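You operate a simulated robot arm through the tools that you are given. There is no shell and no other tool.

You run a simulated robot arm. Do the job below in one go: nothing can be reset, and whatever is moved stays where it is left.

JOB
Press the sleeve home on the white cable plug.
Fine: plug in the press tray, tray in, latch at HOLD, push the pad, free the latch, tray out; leave the other plugs. Set down upright: what you pick out.

It is judged by the outcome, as a careful person would: the job done as asked, and still so three seconds after it is handed in. It fails if anything else is knocked over, pushed out of place, dropped, spilled or broken.

ROBOT AND FRAMES
A 7-joint arm with a three-finger gripper, fixed in place. Base frame: the origin is on the floor under the middle of its stand, x ahead of it, y to its left, z up. Lengths are in m, angles in rad, forces in N, time in s.
With the tool pointing down near the work surface it reaches from about 0.48 to 0.94 m from the base axis. Its first joint turns from -2.897 to 2.897 rad. Payload 2.69 kg.
Tool frame: the origin (TCP) lies between the finger pads and is the grasp point; the fingertips stand 0.029 m ahead of it; z points along the fingers, y is the line along which they close. The gripper opens to 0.12 m; its body begins 0.078 m behind the TCP.
Orientation is told as [roll, pitch, yaw] about the base's x, y, z axes, in that order, counted from this pose: with the fingers straight down and closing along the base's y, the tool's x points along the base's -x, its y along +y and its z along -z.

CONTROLS
- The arm moves only by the tool nudge_tool. Its argument "targets" is a list of rows, each a list of 6 numbers: the shift along the tool's x, y, z in mm, then the turn, a rotation vector about the tool's x, y, z in rad. In form: [[dx, dy, dz, ax, ay, az], ...]. A call has 1 to 20 rows; each row shifts and turns the commanded pose from where the row before left it, along the tool's axes as they then stand. "jaw" is the finger opening in mm, from 0 to 120, set as the call begins (left out, the last holds). Each row takes 0.2 s and may step no farther than 0.05 m and 0.15 rad from the row before; otherwise, or with a gripper value out of range, the whole call is refused. Where a pose cannot be reached the arm comes as near as it can. A force on the tool above 40 N (or 10 N above the force at the start of the call, whichever is more), or a blocked arm, ends the call early, and 0.2 s more pass. The fingers move at their own pace (about 0.04 m/s each) and stop on an object; they squeeze with about 34 N. The grip force told is the motor's: it shows also when the fingers shut on nothing. Time passes only in rows, and 0.2 s behind the last, so rows that do not move let the fingers close. The reply holds the time, the measured pose of the TCP, the force on the tool along the base axes, the opening and the grip force, in the units named above and with some noise, with the torque about the TCP (base axes, N m) and any sound that the robot's microphone picked up, and new pictures: "show" is both (left out), scene, wrist or none.
- Cameras (640 x 400 px; columns grow to the right, rows downward): "scene" is fixed at [0.4013, 0.4998, 1.3722]; the picture's right is [-0.96, -0.27, 0.00], its down [-0.10, 0.35, -0.93] and it looks along [0.25, -0.90, -0.36] (base axes); focal length 313 px, centre (320, 200). "wrist" rides on the gripper at [0.063, 0, -0.104] in the tool frame; the picture's right is [0.01, 1.00, 0.00], its down [-0.83, 0.00, -0.56] and it looks along [-0.56, 0.00, 0.83] (tool axes); focal length 275 px, centre (320, 200). There is no depth. A picture from a camera that has moved, and an enlarged one, comes with that camera's place and axes in the base frame and with its lens.
- raise_lower(by): slides the trunk up (or, below 0, down) by that many m; the arm rides with it, the base frame stays. It gives what a move gives, with no picture.
- zoom(camera, box): a new picture of the part [left, top, right, bottom] of that camera's present view, enlarged. The clock stands still meanwhile.
- close_job(): hands the job in; it is judged then, once.

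Nothing tells you positions but the pictures and the camera data. Unless the task says otherwise, let go and move clear before handing in.

The tools are called after ">>>" as name(argument=value, ...) on one line, values as JSON. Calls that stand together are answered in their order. nudge_tool: Moves the arm, as the interface text tells. Its arguments: {"type":"object","properties":{"targets":{"type":"array","items":{"type":"array","items":{"type":"number"}}},"jaw":{"type":"number"},"show":{"type":"string","enum":["both","scene","wrist","none"]}},"required":["targets"]} The other tools are called the same way: raise_lower (by) moves the trunk up or down; zoom (camera, box) takes an enlarged picture of a part of a camera's view; close_job () hands the job in.

At the start:

```text
t: 0.0
tool_pos: [0.3677, -0.3477, 1.1673]
tool_rot: [-0.002, 0.001, 0.0]
force: [-0.3, 0.0, -0.3]
ft_torque: [-0.03, 0.03, 0.0]
gripper_width: 0.1198
finger_force: 0.1
trunk travel left (down, up): [-0.588, 0.025]
```

scene: 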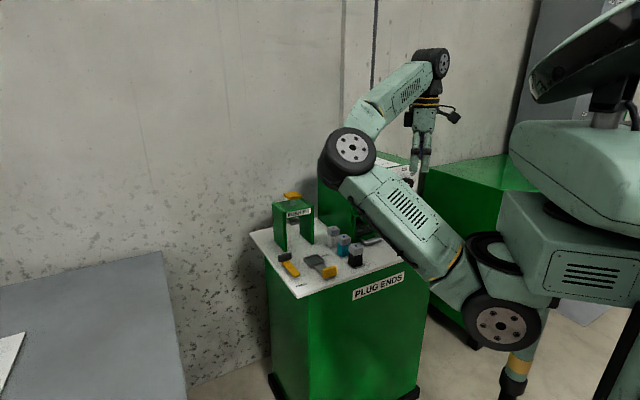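
wrist: 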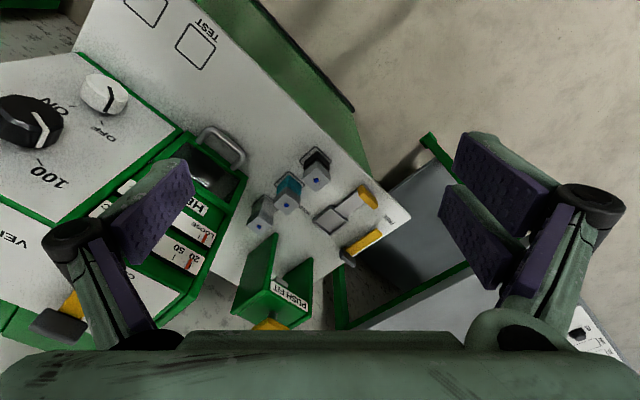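

I see a small workbench "PLUG ENDS" with a green press frame ("PUSH FIT"), three plugs in a row, a tray with a yellow handle and a yellow-handled latch. I'll zoom in on both views before moving anything.

>>> zoom(camera="scene", box=[240, 170, 440, 300])

>>> zoom(camera="wrist", box=[200, 120, 420, 340])

>>> zoom(camera="scene", box=[265, 185, 385, 285])

```text
3.08 times, centred on (340, 235) of scene
camera zoom: at [0.4013, 0.4998, 1.3722], right [-0.96, -0.27, 0.0], down [-0.1, 0.35, -0.93], along [0.25, -0.9, -0.36], focal length 964 px, centre (258, 92)
```

zoom: 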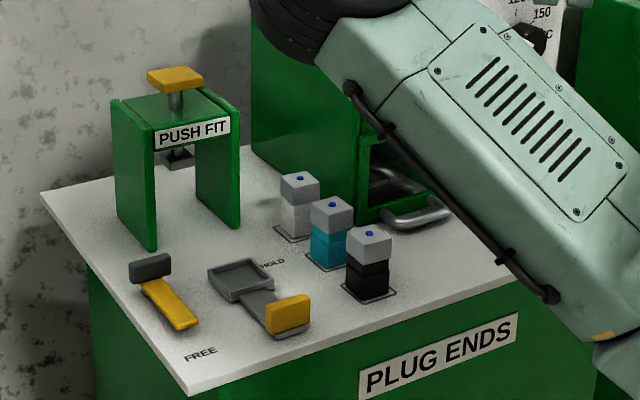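

```text
1.82 times, centred on (310, 230) of wrist
camera zoom: at [0.305, -0.3478, 1.2718], right [-0.01, 1.0, 0.0], down [0.83, 0.01, 0.55], along [0.55, 0.0, -0.83], focal length 500 px, centre (338, 146)
```

zoom: 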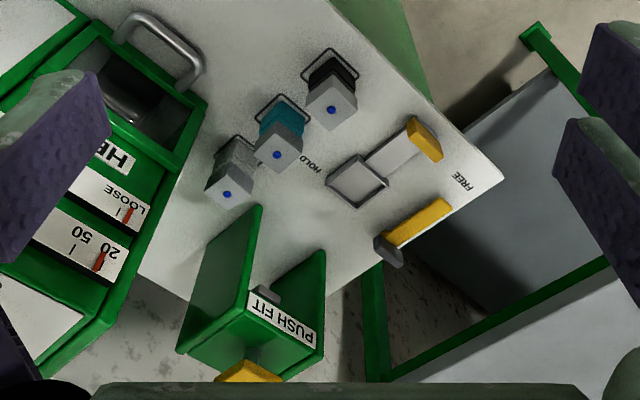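

```text
4.00 times, centred on (325, 235) of scene
camera zoom: at [0.4013, 0.4998, 1.3722], right [-0.96, -0.27, 0.0], down [-0.1, 0.35, -0.93], along [0.25, -0.9, -0.36], focal length 1252 px, centre (300, 60)
```

zoom: 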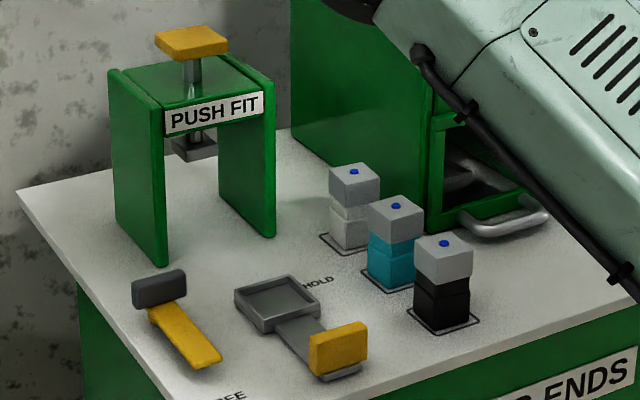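

The bench top is at about z 0.82. The white plug is near (0.617, -0.456), the tray pocket near (0.648, -0.327) and the press pad near (0.754, -0.433); everything is turned about 46° from the base axes. I'll turn the tool to line up with the bench first, then look closer.

>>> nudge_tool(targets=[[0, 0, 0, 0, 0, 0.135], [0, 0, 0, 0, 0, 0.135], [0, 0, 0, 0, 0, 0.135], [0, 0, 0, 0, 0, 0.135], [0, 0, 0, 0, 0, 0.135], [0, 0, 0, 0, 0, 0.135]], show="both")

```text
t: 1.4
tool_pos: [0.3672, -0.3478, 1.1668]
tool_rot: [0.0, -0.002, -0.811]
force: [-0.1, -0.3, 0.1]
ft_torque: [0.01, 0.0, 0.02]
gripper_width: 0.1201
finger_force: 0.1
trunk travel left (down, up): [-0.588, 0.025]
camera wrist: at [0.3248, -0.302, 1.2714], right [0.72, 0.69, 0.0], down [0.58, -0.6, 0.56], along [0.38, -0.4, -0.83], focal length 275 px, centre (320, 200)
```

scene: 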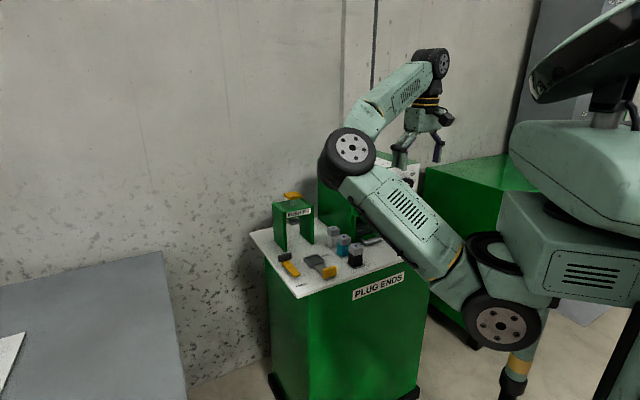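
wrist: 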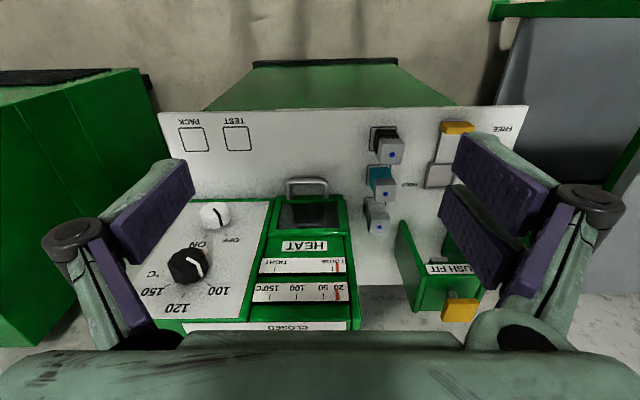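

The tool is now square with the bench: the plugs run along its x axis, and the tray slides that way too. I'll move over the plugs and tray, still high up, with the fingers partly closed, to get a closer view.

>>> nudge_tool(targets=[[-30, 27, 5, 0, 0, 0], [-30, 27, 5, 0, 0, 0], [-30, 27, 5, 0, 0, 0], [-30, 27, 5, 0, 0, 0], [0, 0, 0, 0, 0, 0]], jaw=60, show="both")

```text
t: 2.6
tool_pos: [0.5269, -0.3608, 1.1471]
tool_rot: [-0.002, -0.002, -0.81]
force: [-0.3, -0.6, -0.9]
ft_torque: [0.0, -0.01, -0.01]
gripper_width: 0.0601
finger_force: 0.0
trunk travel left (down, up): [-0.588, 0.025]
camera wrist: at [0.4852, -0.3143, 1.2524], right [0.72, 0.69, 0.0], down [0.58, -0.6, 0.56], along [0.38, -0.4, -0.83], focal length 275 px, centre (320, 200)
```

scene: 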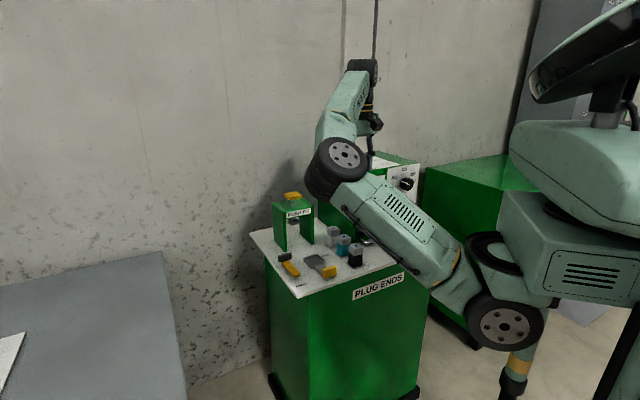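
wrist: 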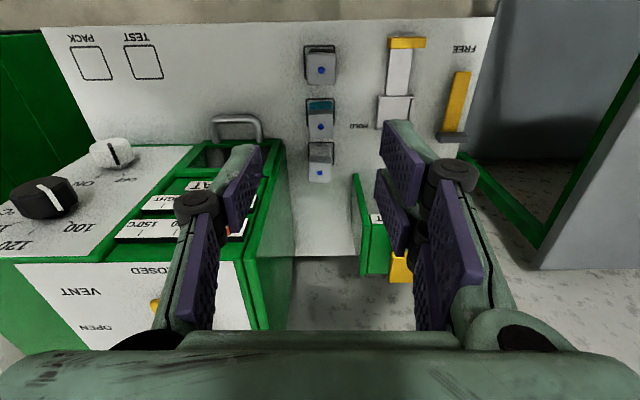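

The view is lined up, with the plug row directly ahead of the tool. I'll zoom in on the plugs, tray, latch and heater clearance.

>>> zoom(camera="wrist", box=[270, 30, 410, 190])

>>> zoom(camera="wrist", box=[360, 20, 500, 160])

>>> zoom(camera="wrist", box=[120, 100, 420, 340])

>>> zoom(camera="scene", box=[240, 180, 380, 300])

```text
2.50 times, centred on (340, 110) of wrist
camera zoom: at [0.4852, -0.3143, 1.2524], right [0.72, 0.69, 0.0], down [0.58, -0.6, 0.56], along [0.38, -0.4, -0.83], focal length 688 px, centre (270, 425)
```

zoom: 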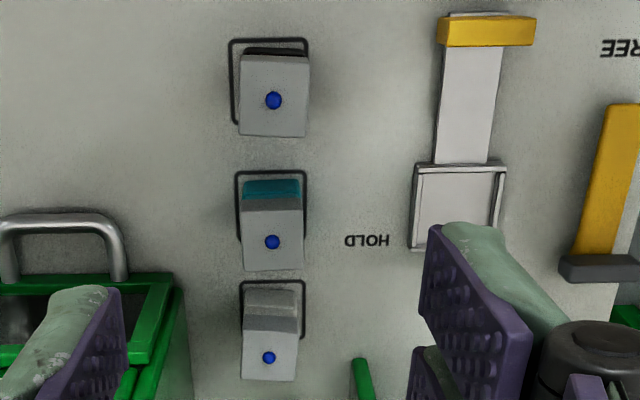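

```text
2.86 times, centred on (430, 90) of wrist
camera zoom: at [0.4852, -0.3143, 1.2524], right [0.72, 0.69, 0.0], down [0.58, -0.6, 0.56], along [0.38, -0.4, -0.83], focal length 786 px, centre (6, 514)
```

zoom: 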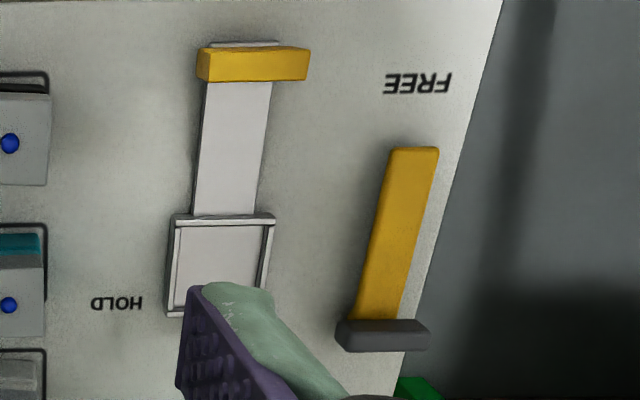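

```text
1.67 times, centred on (270, 220) of wrist
camera zoom: at [0.4852, -0.3143, 1.2524], right [0.72, 0.69, 0.0], down [0.58, -0.6, 0.56], along [0.38, -0.4, -0.83], focal length 459 px, centre (403, 167)
```

zoom: 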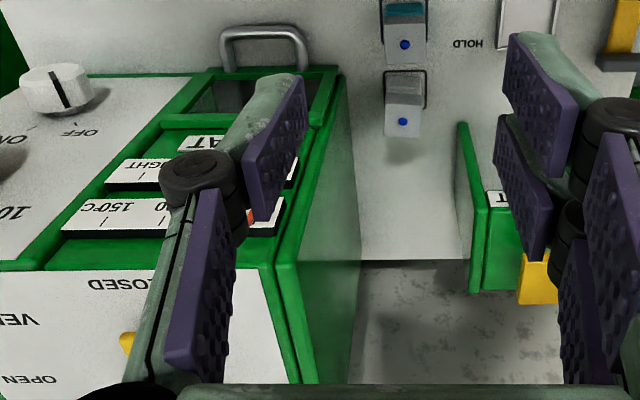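

```text
3.33 times, centred on (310, 240) of scene
camera zoom: at [0.4013, 0.4998, 1.3722], right [-0.96, -0.27, 0.0], down [-0.1, 0.35, -0.93], along [0.25, -0.9, -0.36], focal length 1044 px, centre (353, 67)
```

zoom: 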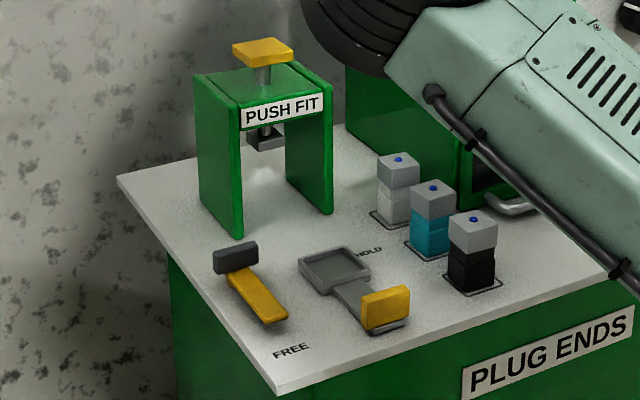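

Next I'll look closely at how the sleeve sits on the plug body and at the size of the tray pocket.

>>> zoom(camera="scene", box=[318, 220, 370, 272])

>>> zoom(camera="scene", box=[270, 245, 350, 300])

>>> zoom(camera="scene", box=[265, 185, 325, 255])

>>> zoom(camera="wrist", box=[300, 120, 350, 190])

```text
7.69 times, centred on (344, 246) of scene
camera zoom: at [0.4013, 0.4998, 1.3722], right [-0.96, -0.27, 0.0], down [-0.1, 0.35, -0.93], along [0.25, -0.9, -0.36], focal length 2409 px, centre (135, -154)
```

zoom: 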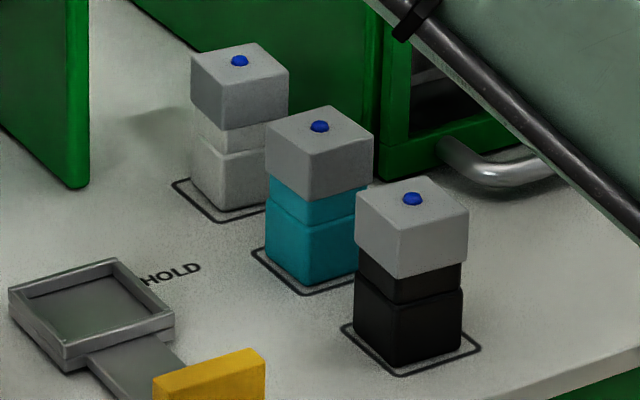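

```text
7.27 times, centred on (310, 272) of scene
camera zoom: at [0.4013, 0.4998, 1.3722], right [-0.96, -0.27, 0.0], down [-0.1, 0.35, -0.93], along [0.25, -0.9, -0.36], focal length 2277 px, centre (393, -327)
```

zoom: 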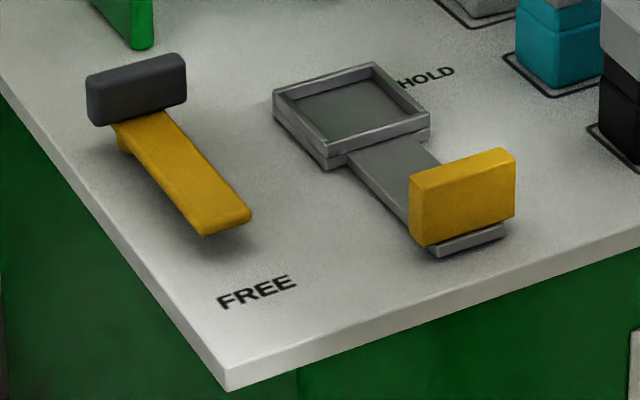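

```text
5.71 times, centred on (295, 220) of scene
camera zoom: at [0.4013, 0.4998, 1.3722], right [-0.96, -0.27, 0.0], down [-0.1, 0.35, -0.93], along [0.25, -0.9, -0.36], focal length 1789 px, centre (463, 86)
```

zoom: 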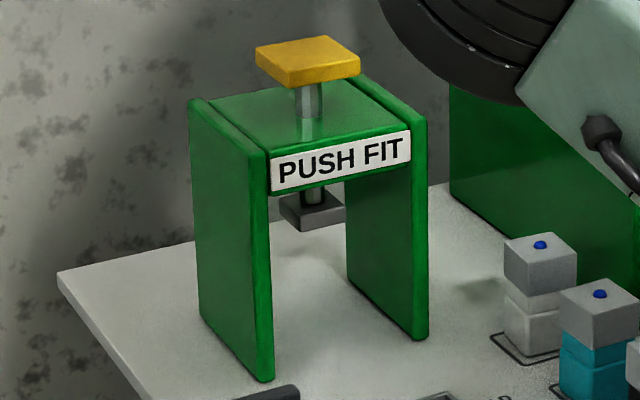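

```text
5.71 times, centred on (325, 155) of wrist
camera zoom: at [0.4852, -0.3143, 1.2524], right [0.72, 0.69, 0.0], down [0.58, -0.6, 0.56], along [0.38, -0.4, -0.83], focal length 1573 px, centre (291, 457)
```

zoom: 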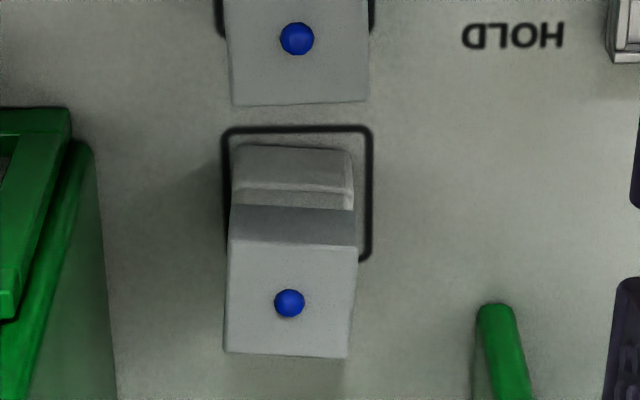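

The plug is a base block, a thin neck and a grey sleeve held about 11 mm off home. The bench is turned about -0.785 rad, and the white plug sits about 5 cm from the tall heater box, so I need to know how bulky the gripper is before going in.

>>> zoom(camera="scene", box=[340, 50, 430, 200])

>>> zoom(camera="wrist", box=[0, 100, 640, 400])

```text
2.67 times, centred on (385, 125) of scene
camera zoom: at [0.4013, 0.4998, 1.3722], right [-0.96, -0.27, 0.0], down [-0.1, 0.35, -0.93], along [0.25, -0.9, -0.36], focal length 835 px, centre (147, 400)
```

zoom: 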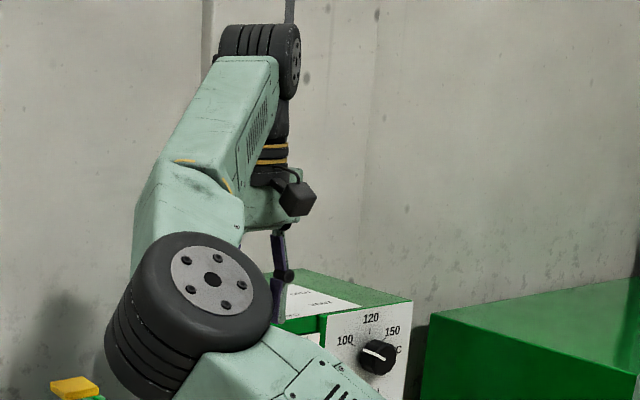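

```text
1.00 times, centred on (320, 250) of wrist (not enlarged: the box is as wide or as high as the picture)
camera zoom: at [0.4852, -0.3143, 1.2524], right [0.72, 0.69, 0.0], down [0.58, -0.6, 0.56], along [0.38, -0.4, -0.83], focal length 275 px, centre (320, 150)
```

zoom: 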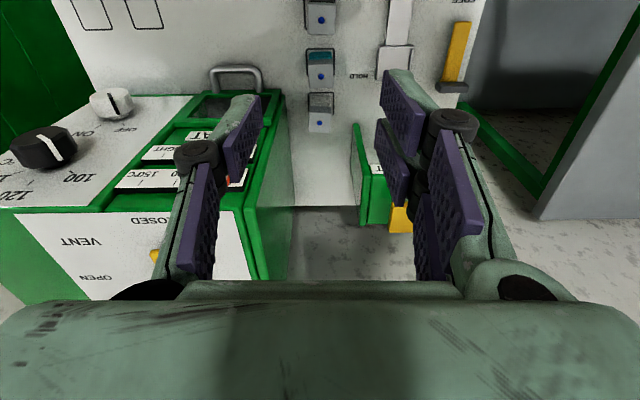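

The gripper body is about 13 cm wide, so closing across the row would hit the heater. I'll turn the tool another 90° so the fingers close along the plug row and the camera side faces away from the heater.

>>> nudge_tool(targets=[[0, 0, 0, 0, 0, 0.14], [0, 0, 0, 0, 0, 0.14], [0, 0, 0, 0, 0, 0.14], [0, 0, 0, 0, 0, 0.14], [0, 0, 0, 0, 0, 0.14], [0, 0, 0, 0, 0, 0.14], [0, 0, 0, 0, 0, 0.14], [0, 0, 0, 0, 0, 0.14], [0, 0, 0, 0, 0, 0.14], [0, 0, 0, 0, 0, 0.14], [0, 0, 0, 0, 0, 0.146]], show="both")

```text
t: 5.0
tool_pos: [0.3212, -0.3213, 1.0562]
tool_rot: [-0.001, -0.004, -2.353]
force: [-0.2, 0.1, -0.6]
ft_torque: [0.01, -0.01, 0.02]
gripper_width: 0.0603
finger_force: 0.1
out of reach, approached as far as the arm can: row 6, 7, 8, 9, 10, 11
trunk travel left (down, up): [-0.588, 0.025]
camera wrist: at [0.3667, -0.2768, 1.1601], right [0.71, -0.7, 0.0], down [-0.58, -0.59, 0.56], along [-0.39, -0.4, -0.83], focal length 275 px, centre (320, 200)
```

scene: 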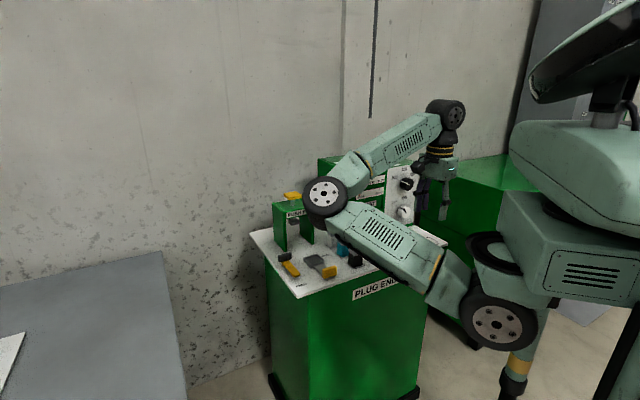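
wrist: 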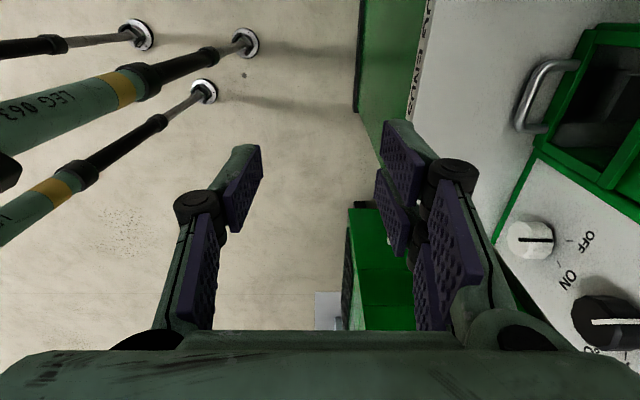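

That turn drove the arm past what it can reach: the hand was pulled away from the target and the elbow swung close to the press. I'll back out the same way.

>>> nudge_tool(targets=[[0, 0, 0, 0, 0, -0.146], [0, 0, 0, 0, 0, -0.14], [0, 0, 0, 0, 0, -0.14]], show="scene")

```text
t: 5.8
tool_pos: [0.3224, -0.321, 1.0543]
tool_rot: [-0.001, -0.001, -1.923]
force: [-0.5, -0.5, 0.1]
ft_torque: [0.04, -0.01, 0.0]
gripper_width: 0.0601
finger_force: 0.0
trunk travel left (down, up): [-0.588, 0.025]
```

scene: 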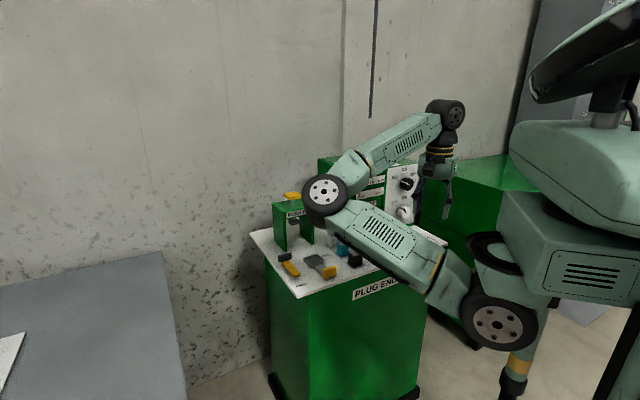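

The command simply carries on from where the arm actually stopped. I'll turn back to -0.81 in place and then test the turn the other way, towards +0.785, which also closes along the row.

>>> nudge_tool(targets=[[0, 0, 0, 0, 0, -0.139], [0, 0, 0, 0, 0, -0.139], [0, 0, 0, 0, 0, -0.139], [0, 0, 0, 0, 0, -0.139], [0, 0, 0, 0, 0, -0.139], [0, 0, 0, 0, 0, -0.139], [0, 0, 0, 0, 0, -0.139], [0, 0, 0, 0, 0, -0.139]], show="scene")

```text
t: 7.6
tool_pos: [0.3212, -0.3211, 1.0563]
tool_rot: [-0.004, 0.001, -0.815]
force: [-0.4, 0.3, -0.1]
ft_torque: [0.0, -0.01, -0.01]
gripper_width: 0.0598
finger_force: 0.0
trunk travel left (down, up): [-0.588, 0.025]
```

scene: 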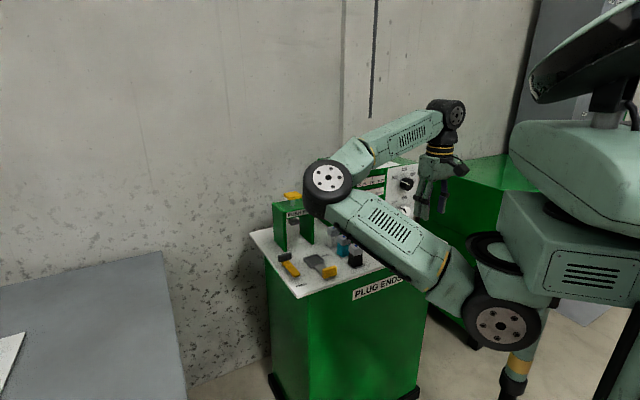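

>>> nudge_tool(targets=[[0, 0, -20, 0, 0, -0.145], [0, 0, -20, 0, 0, -0.145], [0, 0, -20, 0, 0, -0.145], [0, 0, -20, 0, 0, -0.145], [0, 0, -10, 0, 0, -0.145], [0, 0, 0, 0, 0, -0.145], [0, 0, 0, 0, 0, -0.145], [0, 0, 0, 0, 0, -0.145], [0, 0, 0, 0, 0, -0.145], [0, 0, 0, 0, 0, -0.145], [0, 0, 0, 0, 0, -0.145]], show="both")

```text
t: 10.0
tool_pos: [0.3217, -0.3211, 1.1462]
tool_rot: [0.0, 0.001, 0.781]
force: [0.2, -0.3, -0.7]
ft_torque: [0.01, 0.0, 0.0]
gripper_width: 0.0601
finger_force: 0.1
trunk travel left (down, up): [-0.588, 0.025]
camera wrist: at [0.2778, -0.3662, 1.2508], right [-0.71, 0.71, 0.0], down [0.59, 0.59, 0.55], along [0.39, 0.39, -0.83], focal length 275 px, centre (320, 200)
```

scene: 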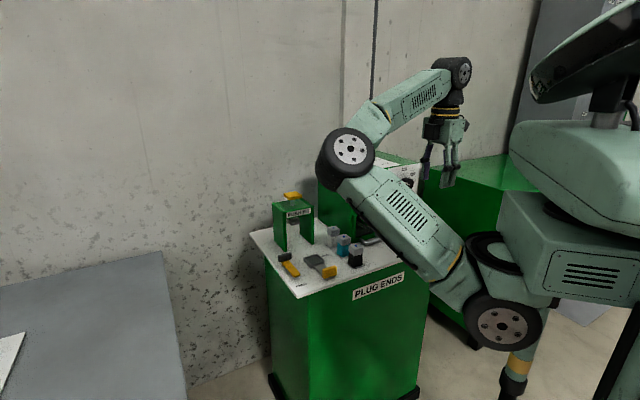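
wrist: 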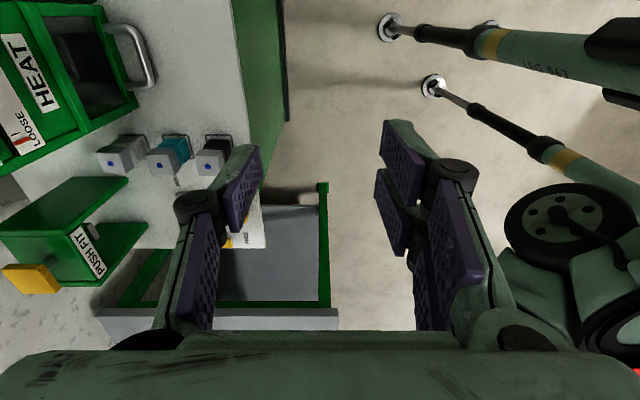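

Yaw +0.78 is reachable, and the whole gripper is in the fixed camera's view, so I'll use this to measure it.

>>> zoom(camera="scene", box=[405, 80, 485, 200])

>>> zoom(camera="wrist", box=[0, 0, 280, 320])

```text
3.33 times, centred on (445, 140) of scene
camera zoom: at [0.4013, 0.4998, 1.3722], right [-0.96, -0.27, 0.0], down [-0.1, 0.35, -0.93], along [0.25, -0.9, -0.36], focal length 1044 px, centre (-97, 400)
```

zoom: 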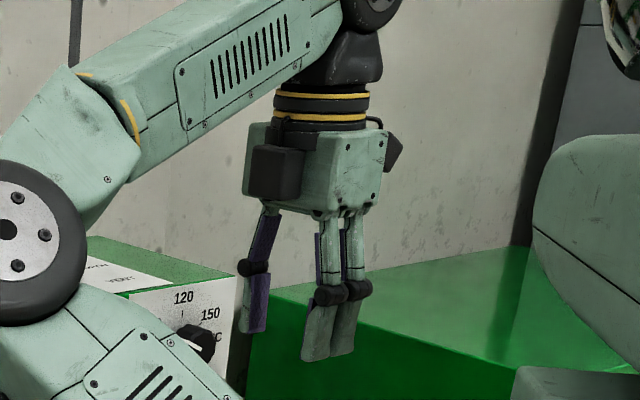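

```text
1.25 times, centred on (140, 160) of wrist
camera zoom: at [0.2778, -0.3662, 1.2508], right [-0.71, 0.71, 0.0], down [0.59, 0.59, 0.55], along [0.39, 0.39, -0.83], focal length 344 px, centre (545, 250)
```

zoom: 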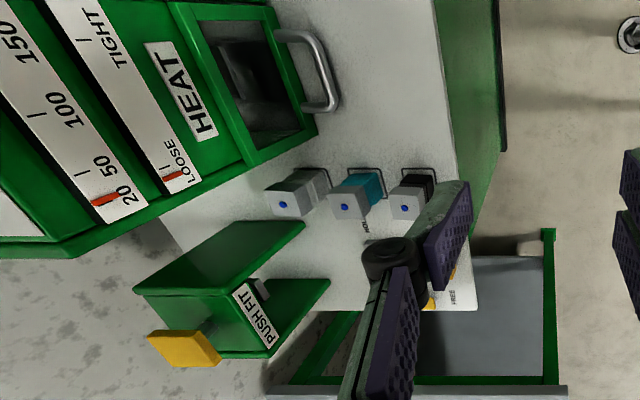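

>>> zoom(camera="scene", box=[430, 105, 465, 155])

>>> zoom(camera="scene", box=[425, 140, 475, 195])

```text
8.00 times, centred on (448, 130) of scene
camera zoom: at [0.4013, 0.4998, 1.3722], right [-0.96, -0.27, 0.0], down [-0.1, 0.35, -0.93], along [0.25, -0.9, -0.36], focal length 2505 px, centre (-700, 760)
```

zoom: 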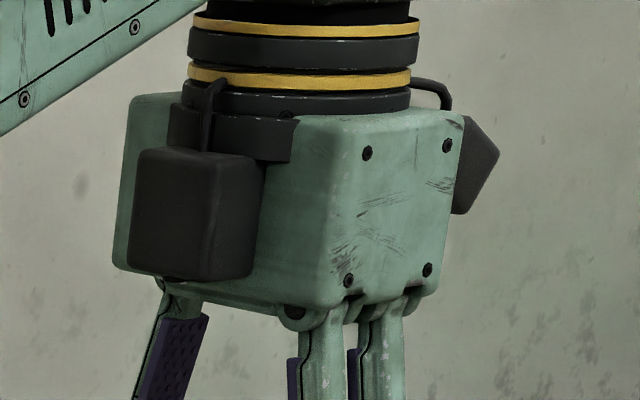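

```text
7.27 times, centred on (450, 168) of scene
camera zoom: at [0.4013, 0.4998, 1.3722], right [-0.96, -0.27, 0.0], down [-0.1, 0.35, -0.93], along [0.25, -0.9, -0.36], focal length 2277 px, centre (-626, 436)
```

zoom: 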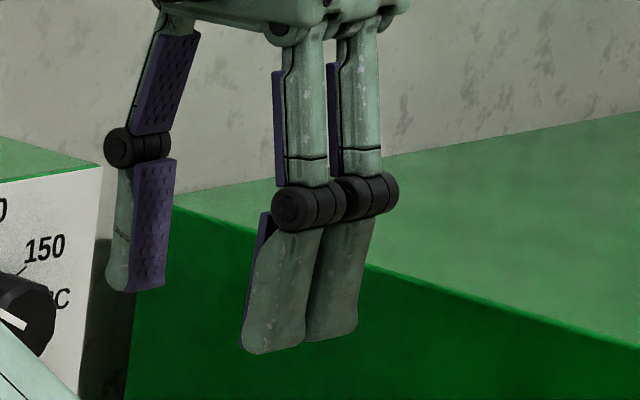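

Measured: the gripper body is only about 77 by 52 mm and the fingers about 12 mm thick, so closing across the row at the white plug's own angle (about -0.86) does clear the heater, by around 1 cm. I'll turn back and move over the white plug, staying high.

>>> nudge_tool(targets=[[0, 0, 0, 0, 0, 0.136], [0, 0, 0, 0, 0, 0.136], [0, 0, 0, 0, 0, 0.136], [0, 0, 0, 0, 0, 0.136], [0, 0, 0, 0, 0, 0.136], [0, 0, 0, 0, 0, 0.136], [0, 0, 0, 0, 0, 0.136], [0, 0, 0, 0, 0, 0.136], [0, 0, 0, 0, 0, 0.136], [0, 0, 0, 0, 0, 0.136], [0, 0, 0, 0, 0, 0.136], [0, 0, 0, 0, 0, 0.136], [-25, 35, 0, 0, 0, 0], [-25, 35, 0, 0, 0, 0], [-25, 35, 0, 0, 0, 0], [-25, 35, 0, 0, 0, 0], [-40, 0, 0, 0, 0, 0], [-40, 0, 0, 0, 0, 0]], jaw=50, show="both")

```text
t: 13.8
tool_pos: [0.545, -0.3622, 1.145]
tool_rot: [-0.002, -0.001, -0.855]
force: [-0.4, 0.0, 0.3]
ft_torque: [0.06, 0.03, 0.04]
gripper_width: 0.0499
finger_force: 0.1
trunk travel left (down, up): [-0.588, 0.025]
camera wrist: at [0.5048, -0.3163, 1.2495], right [0.75, 0.66, 0.0], down [0.55, -0.62, 0.56], along [0.37, -0.42, -0.83], focal length 275 px, centre (320, 200)
```

scene: 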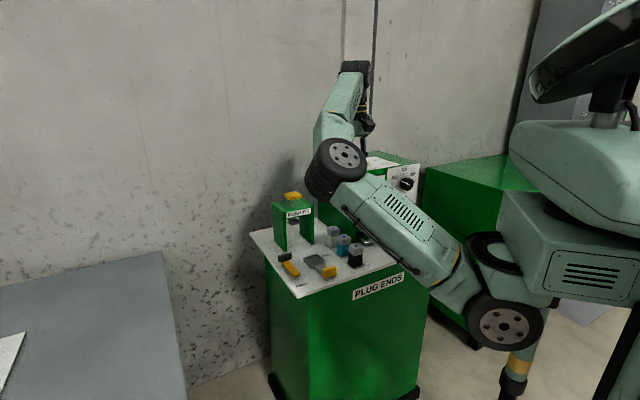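
wrist: 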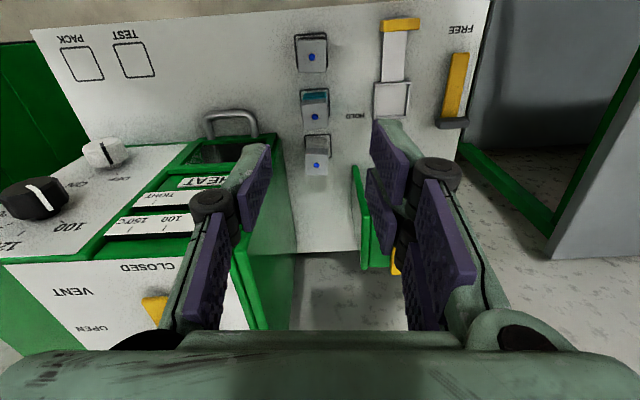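

>>> nudge_tool(targets=[[-15, 0, 35, 0, 0, 0], [-15, 0, 35, 0, 0, 0], [-10, 0, 35, 0, 0, 0]], show="both")

```text
t: 14.6
tool_pos: [0.5708, -0.3962, 1.0381]
tool_rot: [-0.003, 0.003, -0.853]
force: [0.0, 0.0, 0.2]
ft_torque: [0.01, 0.0, 0.02]
gripper_width: 0.0497
finger_force: 0.1
trunk travel left (down, up): [-0.588, 0.025]
camera wrist: at [0.5314, -0.3485, 1.1431], right [0.75, 0.66, 0.0], down [0.55, -0.62, 0.56], along [0.37, -0.42, -0.83], focal length 275 px, centre (320, 200)
```

scene: 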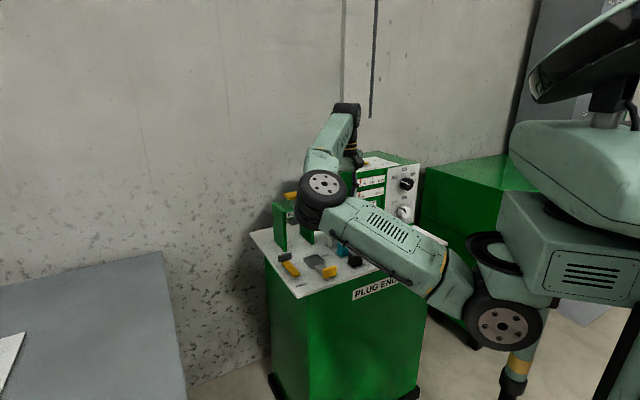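
wrist: 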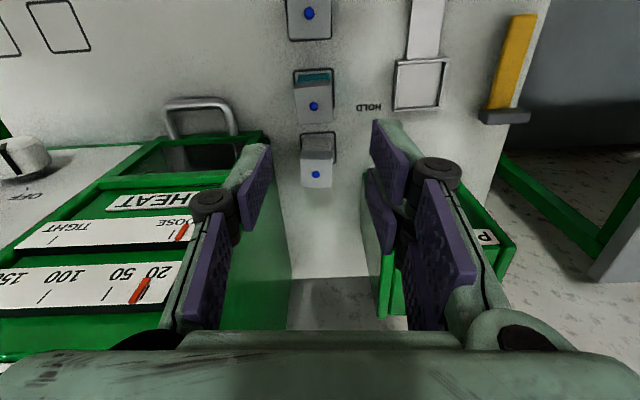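

The elbow sinks as the hand goes down, so I'll raise the trunk the little it has left to keep the elbow higher above the bench, then check.

>>> raise_lower(by=0.024)

>>> zoom(camera="scene", box=[240, 90, 440, 310])

```text
t: 15.3
tool_pos: [0.572, -0.3951, 1.0624]
tool_rot: [0.0, 0.0, -0.853]
force: [-0.2, 0.4, -0.6]
ft_torque: [0.02, 0.03, 0.0]
gripper_width: 0.0503
finger_force: 0.0
trunk travel left (down, up): [-0.612, 0.001]
```

```text
1.82 times, centred on (340, 200) of scene
camera zoom: at [0.4013, 0.4998, 1.3722], right [-0.96, -0.27, 0.0], down [-0.1, 0.35, -0.93], along [0.25, -0.9, -0.36], focal length 569 px, centre (284, 200)
```

zoom: 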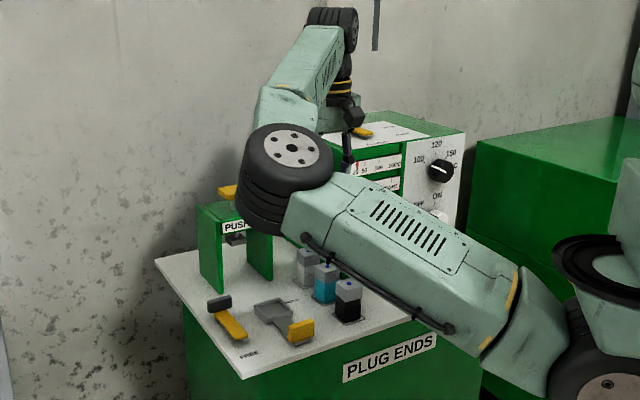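

>>> nudge_tool(targets=[[-5, -1, 30, 0, 0, 0], [-5, -1, 30, 0, 0, 0], [-5, -1, 25, 0, 0, 0]], show="both")

```text
t: 16.1
tool_pos: [0.5797, -0.4092, 0.9758]
tool_rot: [-0.001, -0.001, -0.853]
force: [-0.1, 0.3, -0.8]
ft_torque: [-0.03, 0.03, 0.0]
gripper_width: 0.0501
finger_force: 0.1
trunk travel left (down, up): [-0.612, 0.001]
camera wrist: at [0.5399, -0.3616, 1.0808], right [0.75, 0.66, 0.0], down [0.55, -0.62, 0.56], along [0.37, -0.42, -0.83], focal length 275 px, centre (320, 200)
```

scene: 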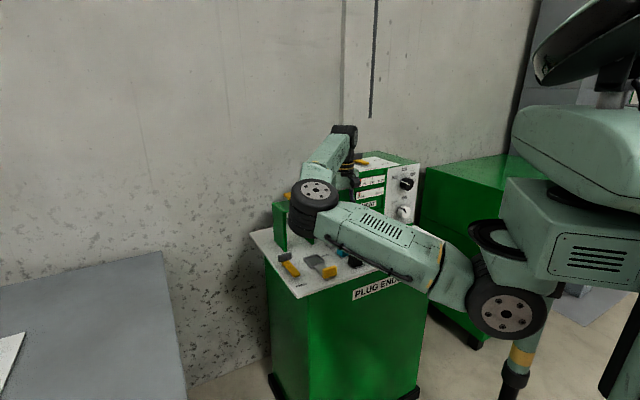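
wrist: 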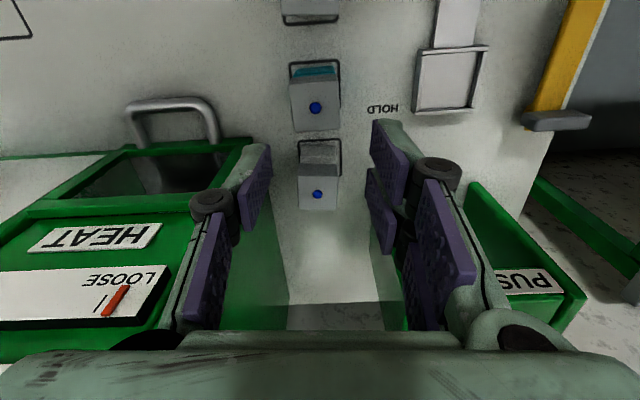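

>>> zoom(camera="wrist", box=[220, 100, 420, 300])

>>> zoom(camera="scene", box=[250, 120, 400, 300])

```text
2.00 times, centred on (320, 200) of wrist
camera zoom: at [0.5399, -0.3616, 1.0808], right [0.75, 0.66, 0.0], down [0.55, -0.62, 0.56], along [0.37, -0.42, -0.83], focal length 551 px, centre (320, 200)
```

zoom: 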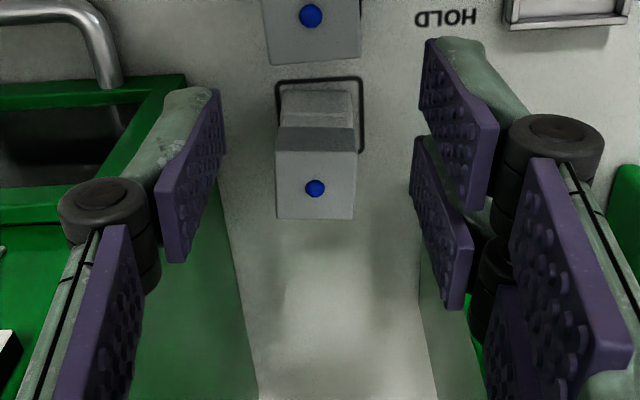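

```text
2.22 times, centred on (325, 210) of scene
camera zoom: at [0.4013, 0.4998, 1.3722], right [-0.96, -0.27, 0.0], down [-0.1, 0.35, -0.93], along [0.25, -0.9, -0.36], focal length 696 px, centre (309, 178)
```

zoom: 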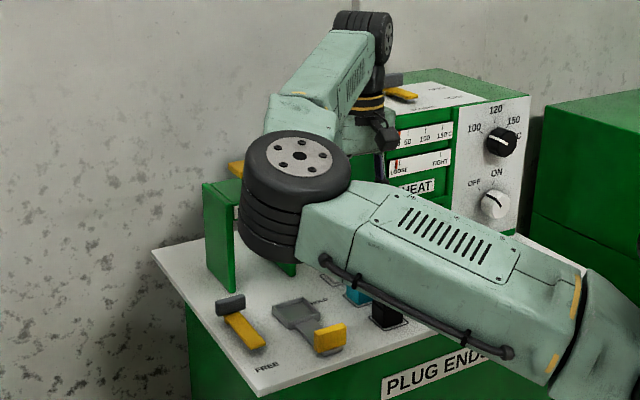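

The elbow stays well away from the press. The white plug's centre is at about (0.620, -0.455), turned slightly more than the tool, and with the jaw at 50 mm I have about 14 mm of clearance to the heater. I'll move directly above it.

>>> nudge_tool(targets=[[0, 0, 0, 0, 0, 0.018], [-30, 0, 10, 0, 0, 0], [-30, 0, 10, 0, 0, 0]], jaw=50, show="both")

```text
t: 16.9
tool_pos: [0.6172, -0.4562, 0.9572]
tool_rot: [-0.001, 0.0, -0.87]
force: [0.4, -0.3, 0.2]
ft_torque: [0.01, 0.02, 0.0]
gripper_width: 0.0501
finger_force: 0.0
trunk travel left (down, up): [-0.612, 0.001]
camera wrist: at [0.5773, -0.4078, 1.0623], right [0.76, 0.65, 0.0], down [0.54, -0.63, 0.56], along [0.36, -0.42, -0.83], focal length 275 px, centre (320, 200)
```

scene: 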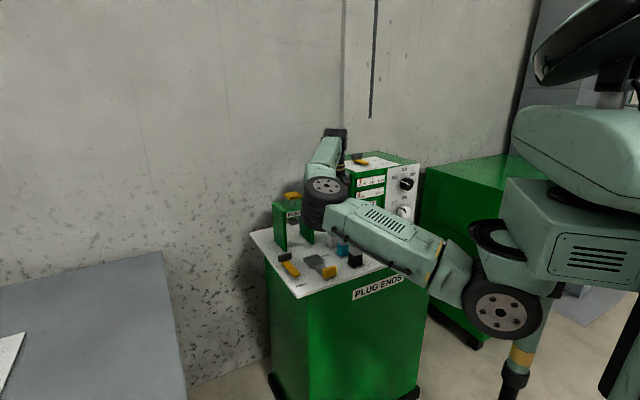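
wrist: 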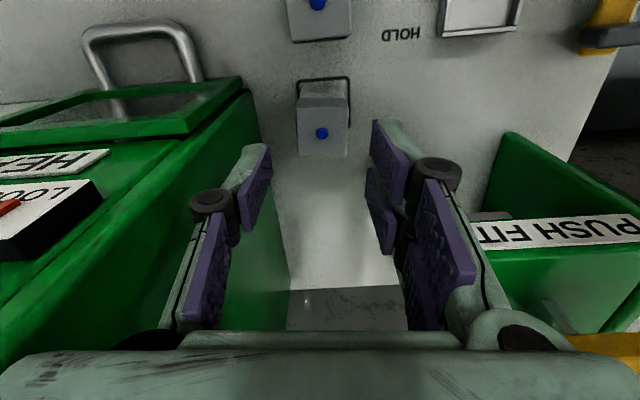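

>>> zoom(camera="wrist", box=[240, 60, 400, 260])

>>> zoom(camera="scene", box=[290, 120, 390, 280])

```text
2.00 times, centred on (320, 160) of wrist
camera zoom: at [0.5773, -0.4078, 1.0623], right [0.76, 0.65, 0.0], down [0.54, -0.63, 0.56], along [0.36, -0.42, -0.83], focal length 551 px, centre (320, 280)
```

zoom: 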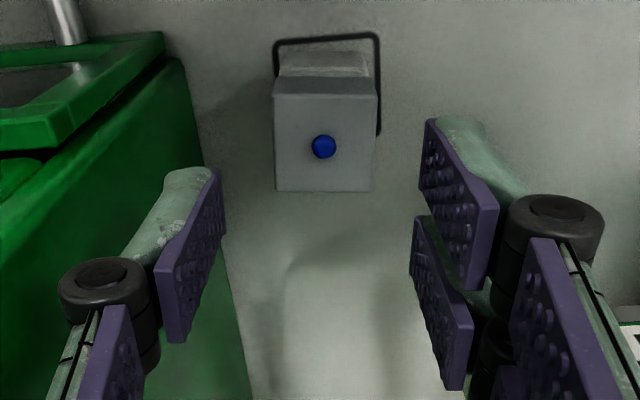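

```text
2.50 times, centred on (340, 200) of scene
camera zoom: at [0.4013, 0.4998, 1.3722], right [-0.96, -0.27, 0.0], down [-0.1, 0.35, -0.93], along [0.25, -0.9, -0.36], focal length 783 px, centre (270, 200)
```

zoom: 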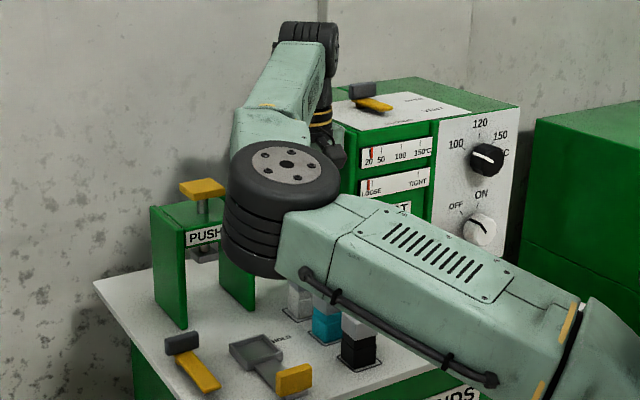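

Nearly lined up: I'll correct by 2 mm and 0.02 rad, then lower until the fingertips are about 14 mm above the bench. That is low enough to grip the base block and high enough to clear the tray rim later.

>>> nudge_tool(targets=[[-0.5, 2, 22, 0, 0, 0.02], [0, 0, 25, 0, 0, 0], [0, 0, 25, 0, 0, 0], [0, 0, 12, 0, 0, 0], [0, 0, 8, 0, 0, 0]], jaw=50, show="both")

```text
t: 18.1
tool_pos: [0.6208, -0.4538, 0.8657]
tool_rot: [-0.002, -0.002, -0.89]
force: [-0.5, -0.2, -0.3]
ft_torque: [0.01, 0.01, 0.0]
gripper_width: 0.05
finger_force: 0.0
trunk travel left (down, up): [-0.612, 0.001]
camera wrist: at [0.5816, -0.4056, 0.971], right [0.77, 0.63, 0.0], down [0.53, -0.64, 0.56], along [0.35, -0.43, -0.83], focal length 275 px, centre (320, 200)
```

scene: 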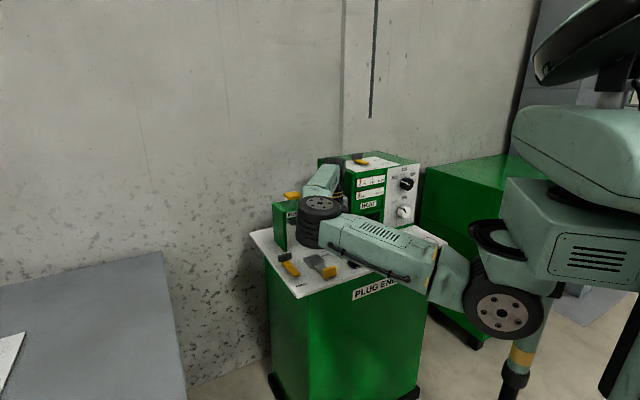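
wrist: 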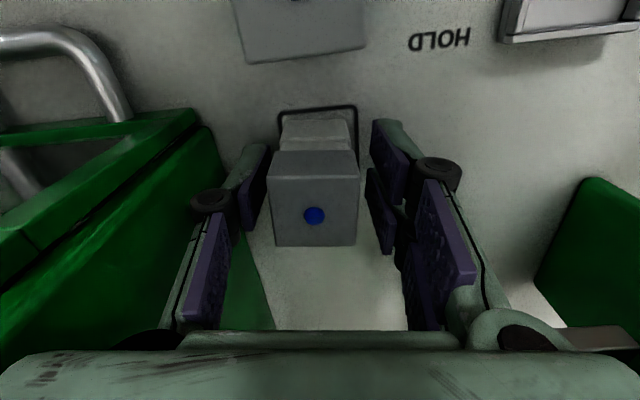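

The plug sits between the pads, offset by about 1.7 mm. I'll centre and close.

>>> nudge_tool(targets=[[0, -1.7, 0, 0, 0, 0]], show="none")

>>> nudge_tool(targets=[[0, 0, 0, 0, 0, 0], [0, 0, 0, 0, 0, 0], [0, 0, 0, 0, 0, 0], [0, 0, 0, 0, 0, 0]], jaw=20, show="both")

```text
t: 18.5
tool_pos: [0.6191, -0.4557, 0.8651]
tool_rot: [-0.001, 0.0, -0.891]
force: [-0.6, 0.4, -0.3]
ft_torque: [-0.02, 0.02, 0.04]
gripper_width: 0.0499
finger_force: 0.1
trunk travel left (down, up): [-0.612, 0.001]
```

```text
t: 19.5
tool_pos: [0.6197, -0.4538, 0.8646]
tool_rot: [-0.001, 0.0, -0.891]
force: [0.1, -0.4, -0.3]
ft_torque: [-0.03, 0.02, 0.03]
gripper_width: 0.033
finger_force: 34.3
trunk travel left (down, up): [-0.612, 0.001]
camera wrist: at [0.5803, -0.4064, 0.9706], right [0.77, 0.63, 0.0], down [0.53, -0.64, 0.56], along [0.35, -0.43, -0.83], focal length 275 px, centre (320, 200)
```

scene: 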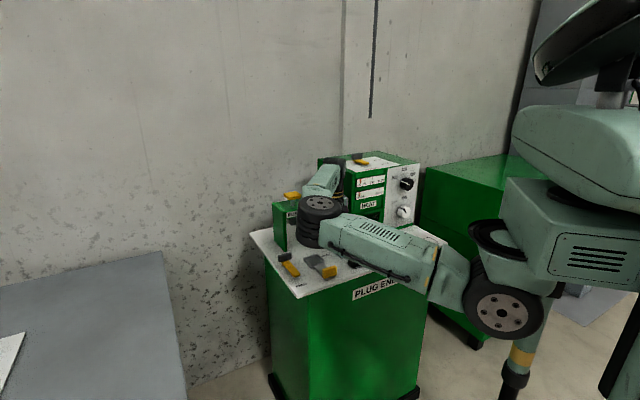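
wrist: 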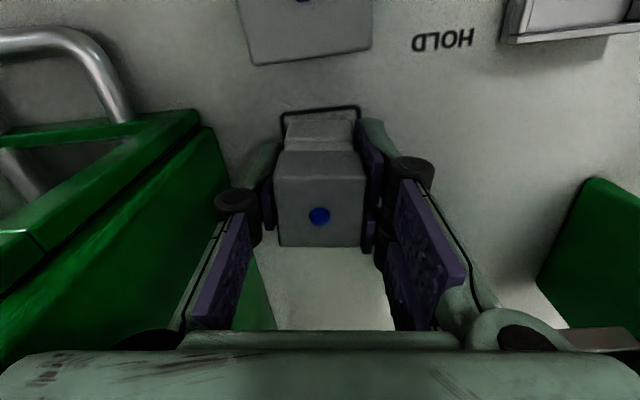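

Gripped at 33 mm. I'll lift 10 mm and check that the base came up along with the sleeve.

>>> nudge_tool(targets=[[0, 0, -5, 0, 0, 0], [0, 0, -5, 0, 0, 0], [0, 0, 0, 0, 0, 0]], show="wrist")

>>> zoom(camera="wrist", box=[220, 80, 420, 280])

>>> zoom(camera="scene", box=[300, 200, 370, 280])

```text
t: 20.3
tool_pos: [0.6183, -0.4555, 0.8778]
tool_rot: [-0.001, 0.001, -0.891]
force: [0.1, 0.2, -0.8]
ft_torque: [0.02, -0.05, -0.02]
gripper_width: 0.0331
finger_force: 34.2
trunk travel left (down, up): [-0.612, 0.001]
camera wrist: at [0.5798, -0.4068, 0.9806], right [0.78, 0.63, 0.0], down [0.53, -0.64, 0.56], along [0.35, -0.43, -0.83], focal length 275 px, centre (320, 200)
```

wrist: 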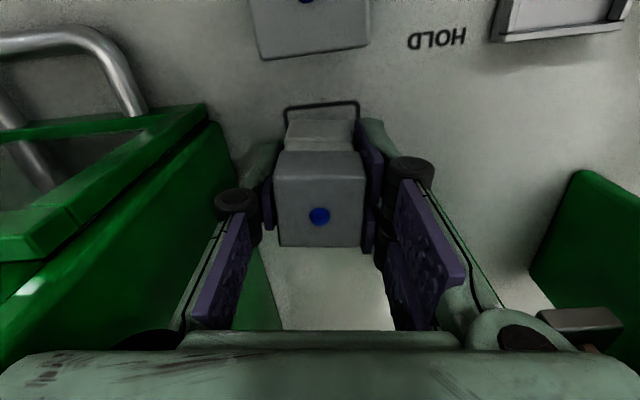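

```text
2.00 times, centred on (320, 180) of wrist
camera zoom: at [0.5798, -0.4068, 0.9806], right [0.78, 0.63, 0.0], down [0.53, -0.64, 0.56], along [0.35, -0.43, -0.83], focal length 551 px, centre (320, 240)
```

zoom: 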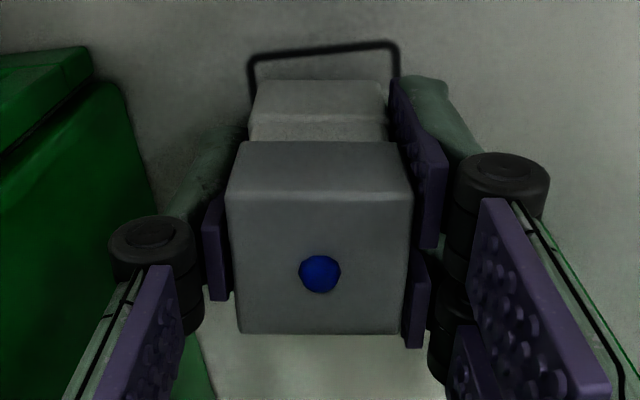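

```text
5.00 times, centred on (335, 240) of scene
camera zoom: at [0.4013, 0.4998, 1.3722], right [-0.96, -0.27, 0.0], down [-0.1, 0.35, -0.93], along [0.25, -0.9, -0.36], focal length 1566 px, centre (245, 0)
```

zoom: 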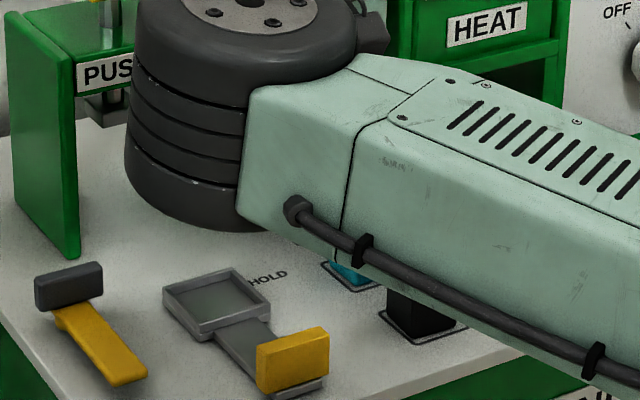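

Base and sleeve came up together. I'll lift well clear, square the tool to the bench, and carry the plug over the tray pocket.

>>> nudge_tool(targets=[[0, 0, -20, 0, 0, 0], [0, 0, -30, 0, 0, 0], [0, 0, -30, 0, 0, 0], [0, 0, -25, 0, 0, -0.053], [0, 0, 0, 0, 0, -0.053], [10, 20, 0, 0, 0, 0], [20, 25, 0, 0, 0, 0], [20, 25, 0, 0, 0, 0], [15, 25, 0, 0, 0, 0], [4, 20, 0, 0, 0, 0]], show="both")

```text
t: 22.5
tool_pos: [0.6504, -0.3241, 0.9803]
tool_rot: [-0.002, -0.001, -0.785]
force: [0.5, 1.0, -0.5]
ft_torque: [0.0, 0.02, 0.01]
gripper_width: 0.0332
finger_force: 33.9
trunk travel left (down, up): [-0.612, 0.001]
camera wrist: at [0.6075, -0.2804, 1.0849], right [0.7, 0.71, 0.0], down [0.59, -0.58, 0.56], along [0.39, -0.39, -0.83], focal length 275 px, centre (320, 200)
```

scene: 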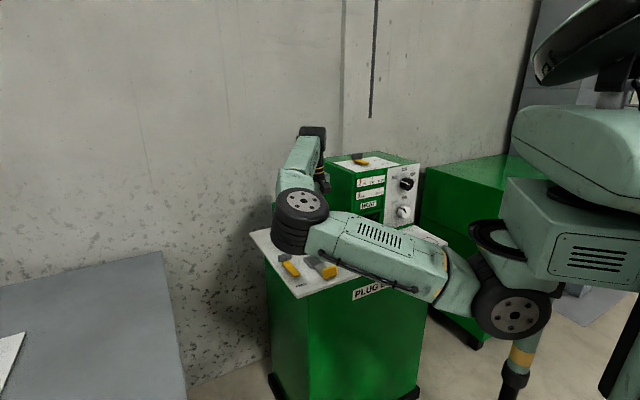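
wrist: 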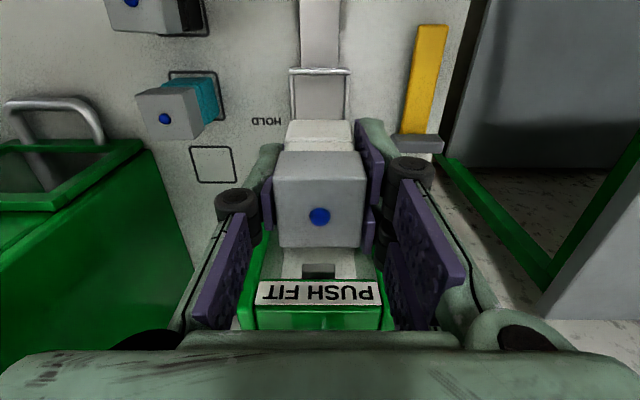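

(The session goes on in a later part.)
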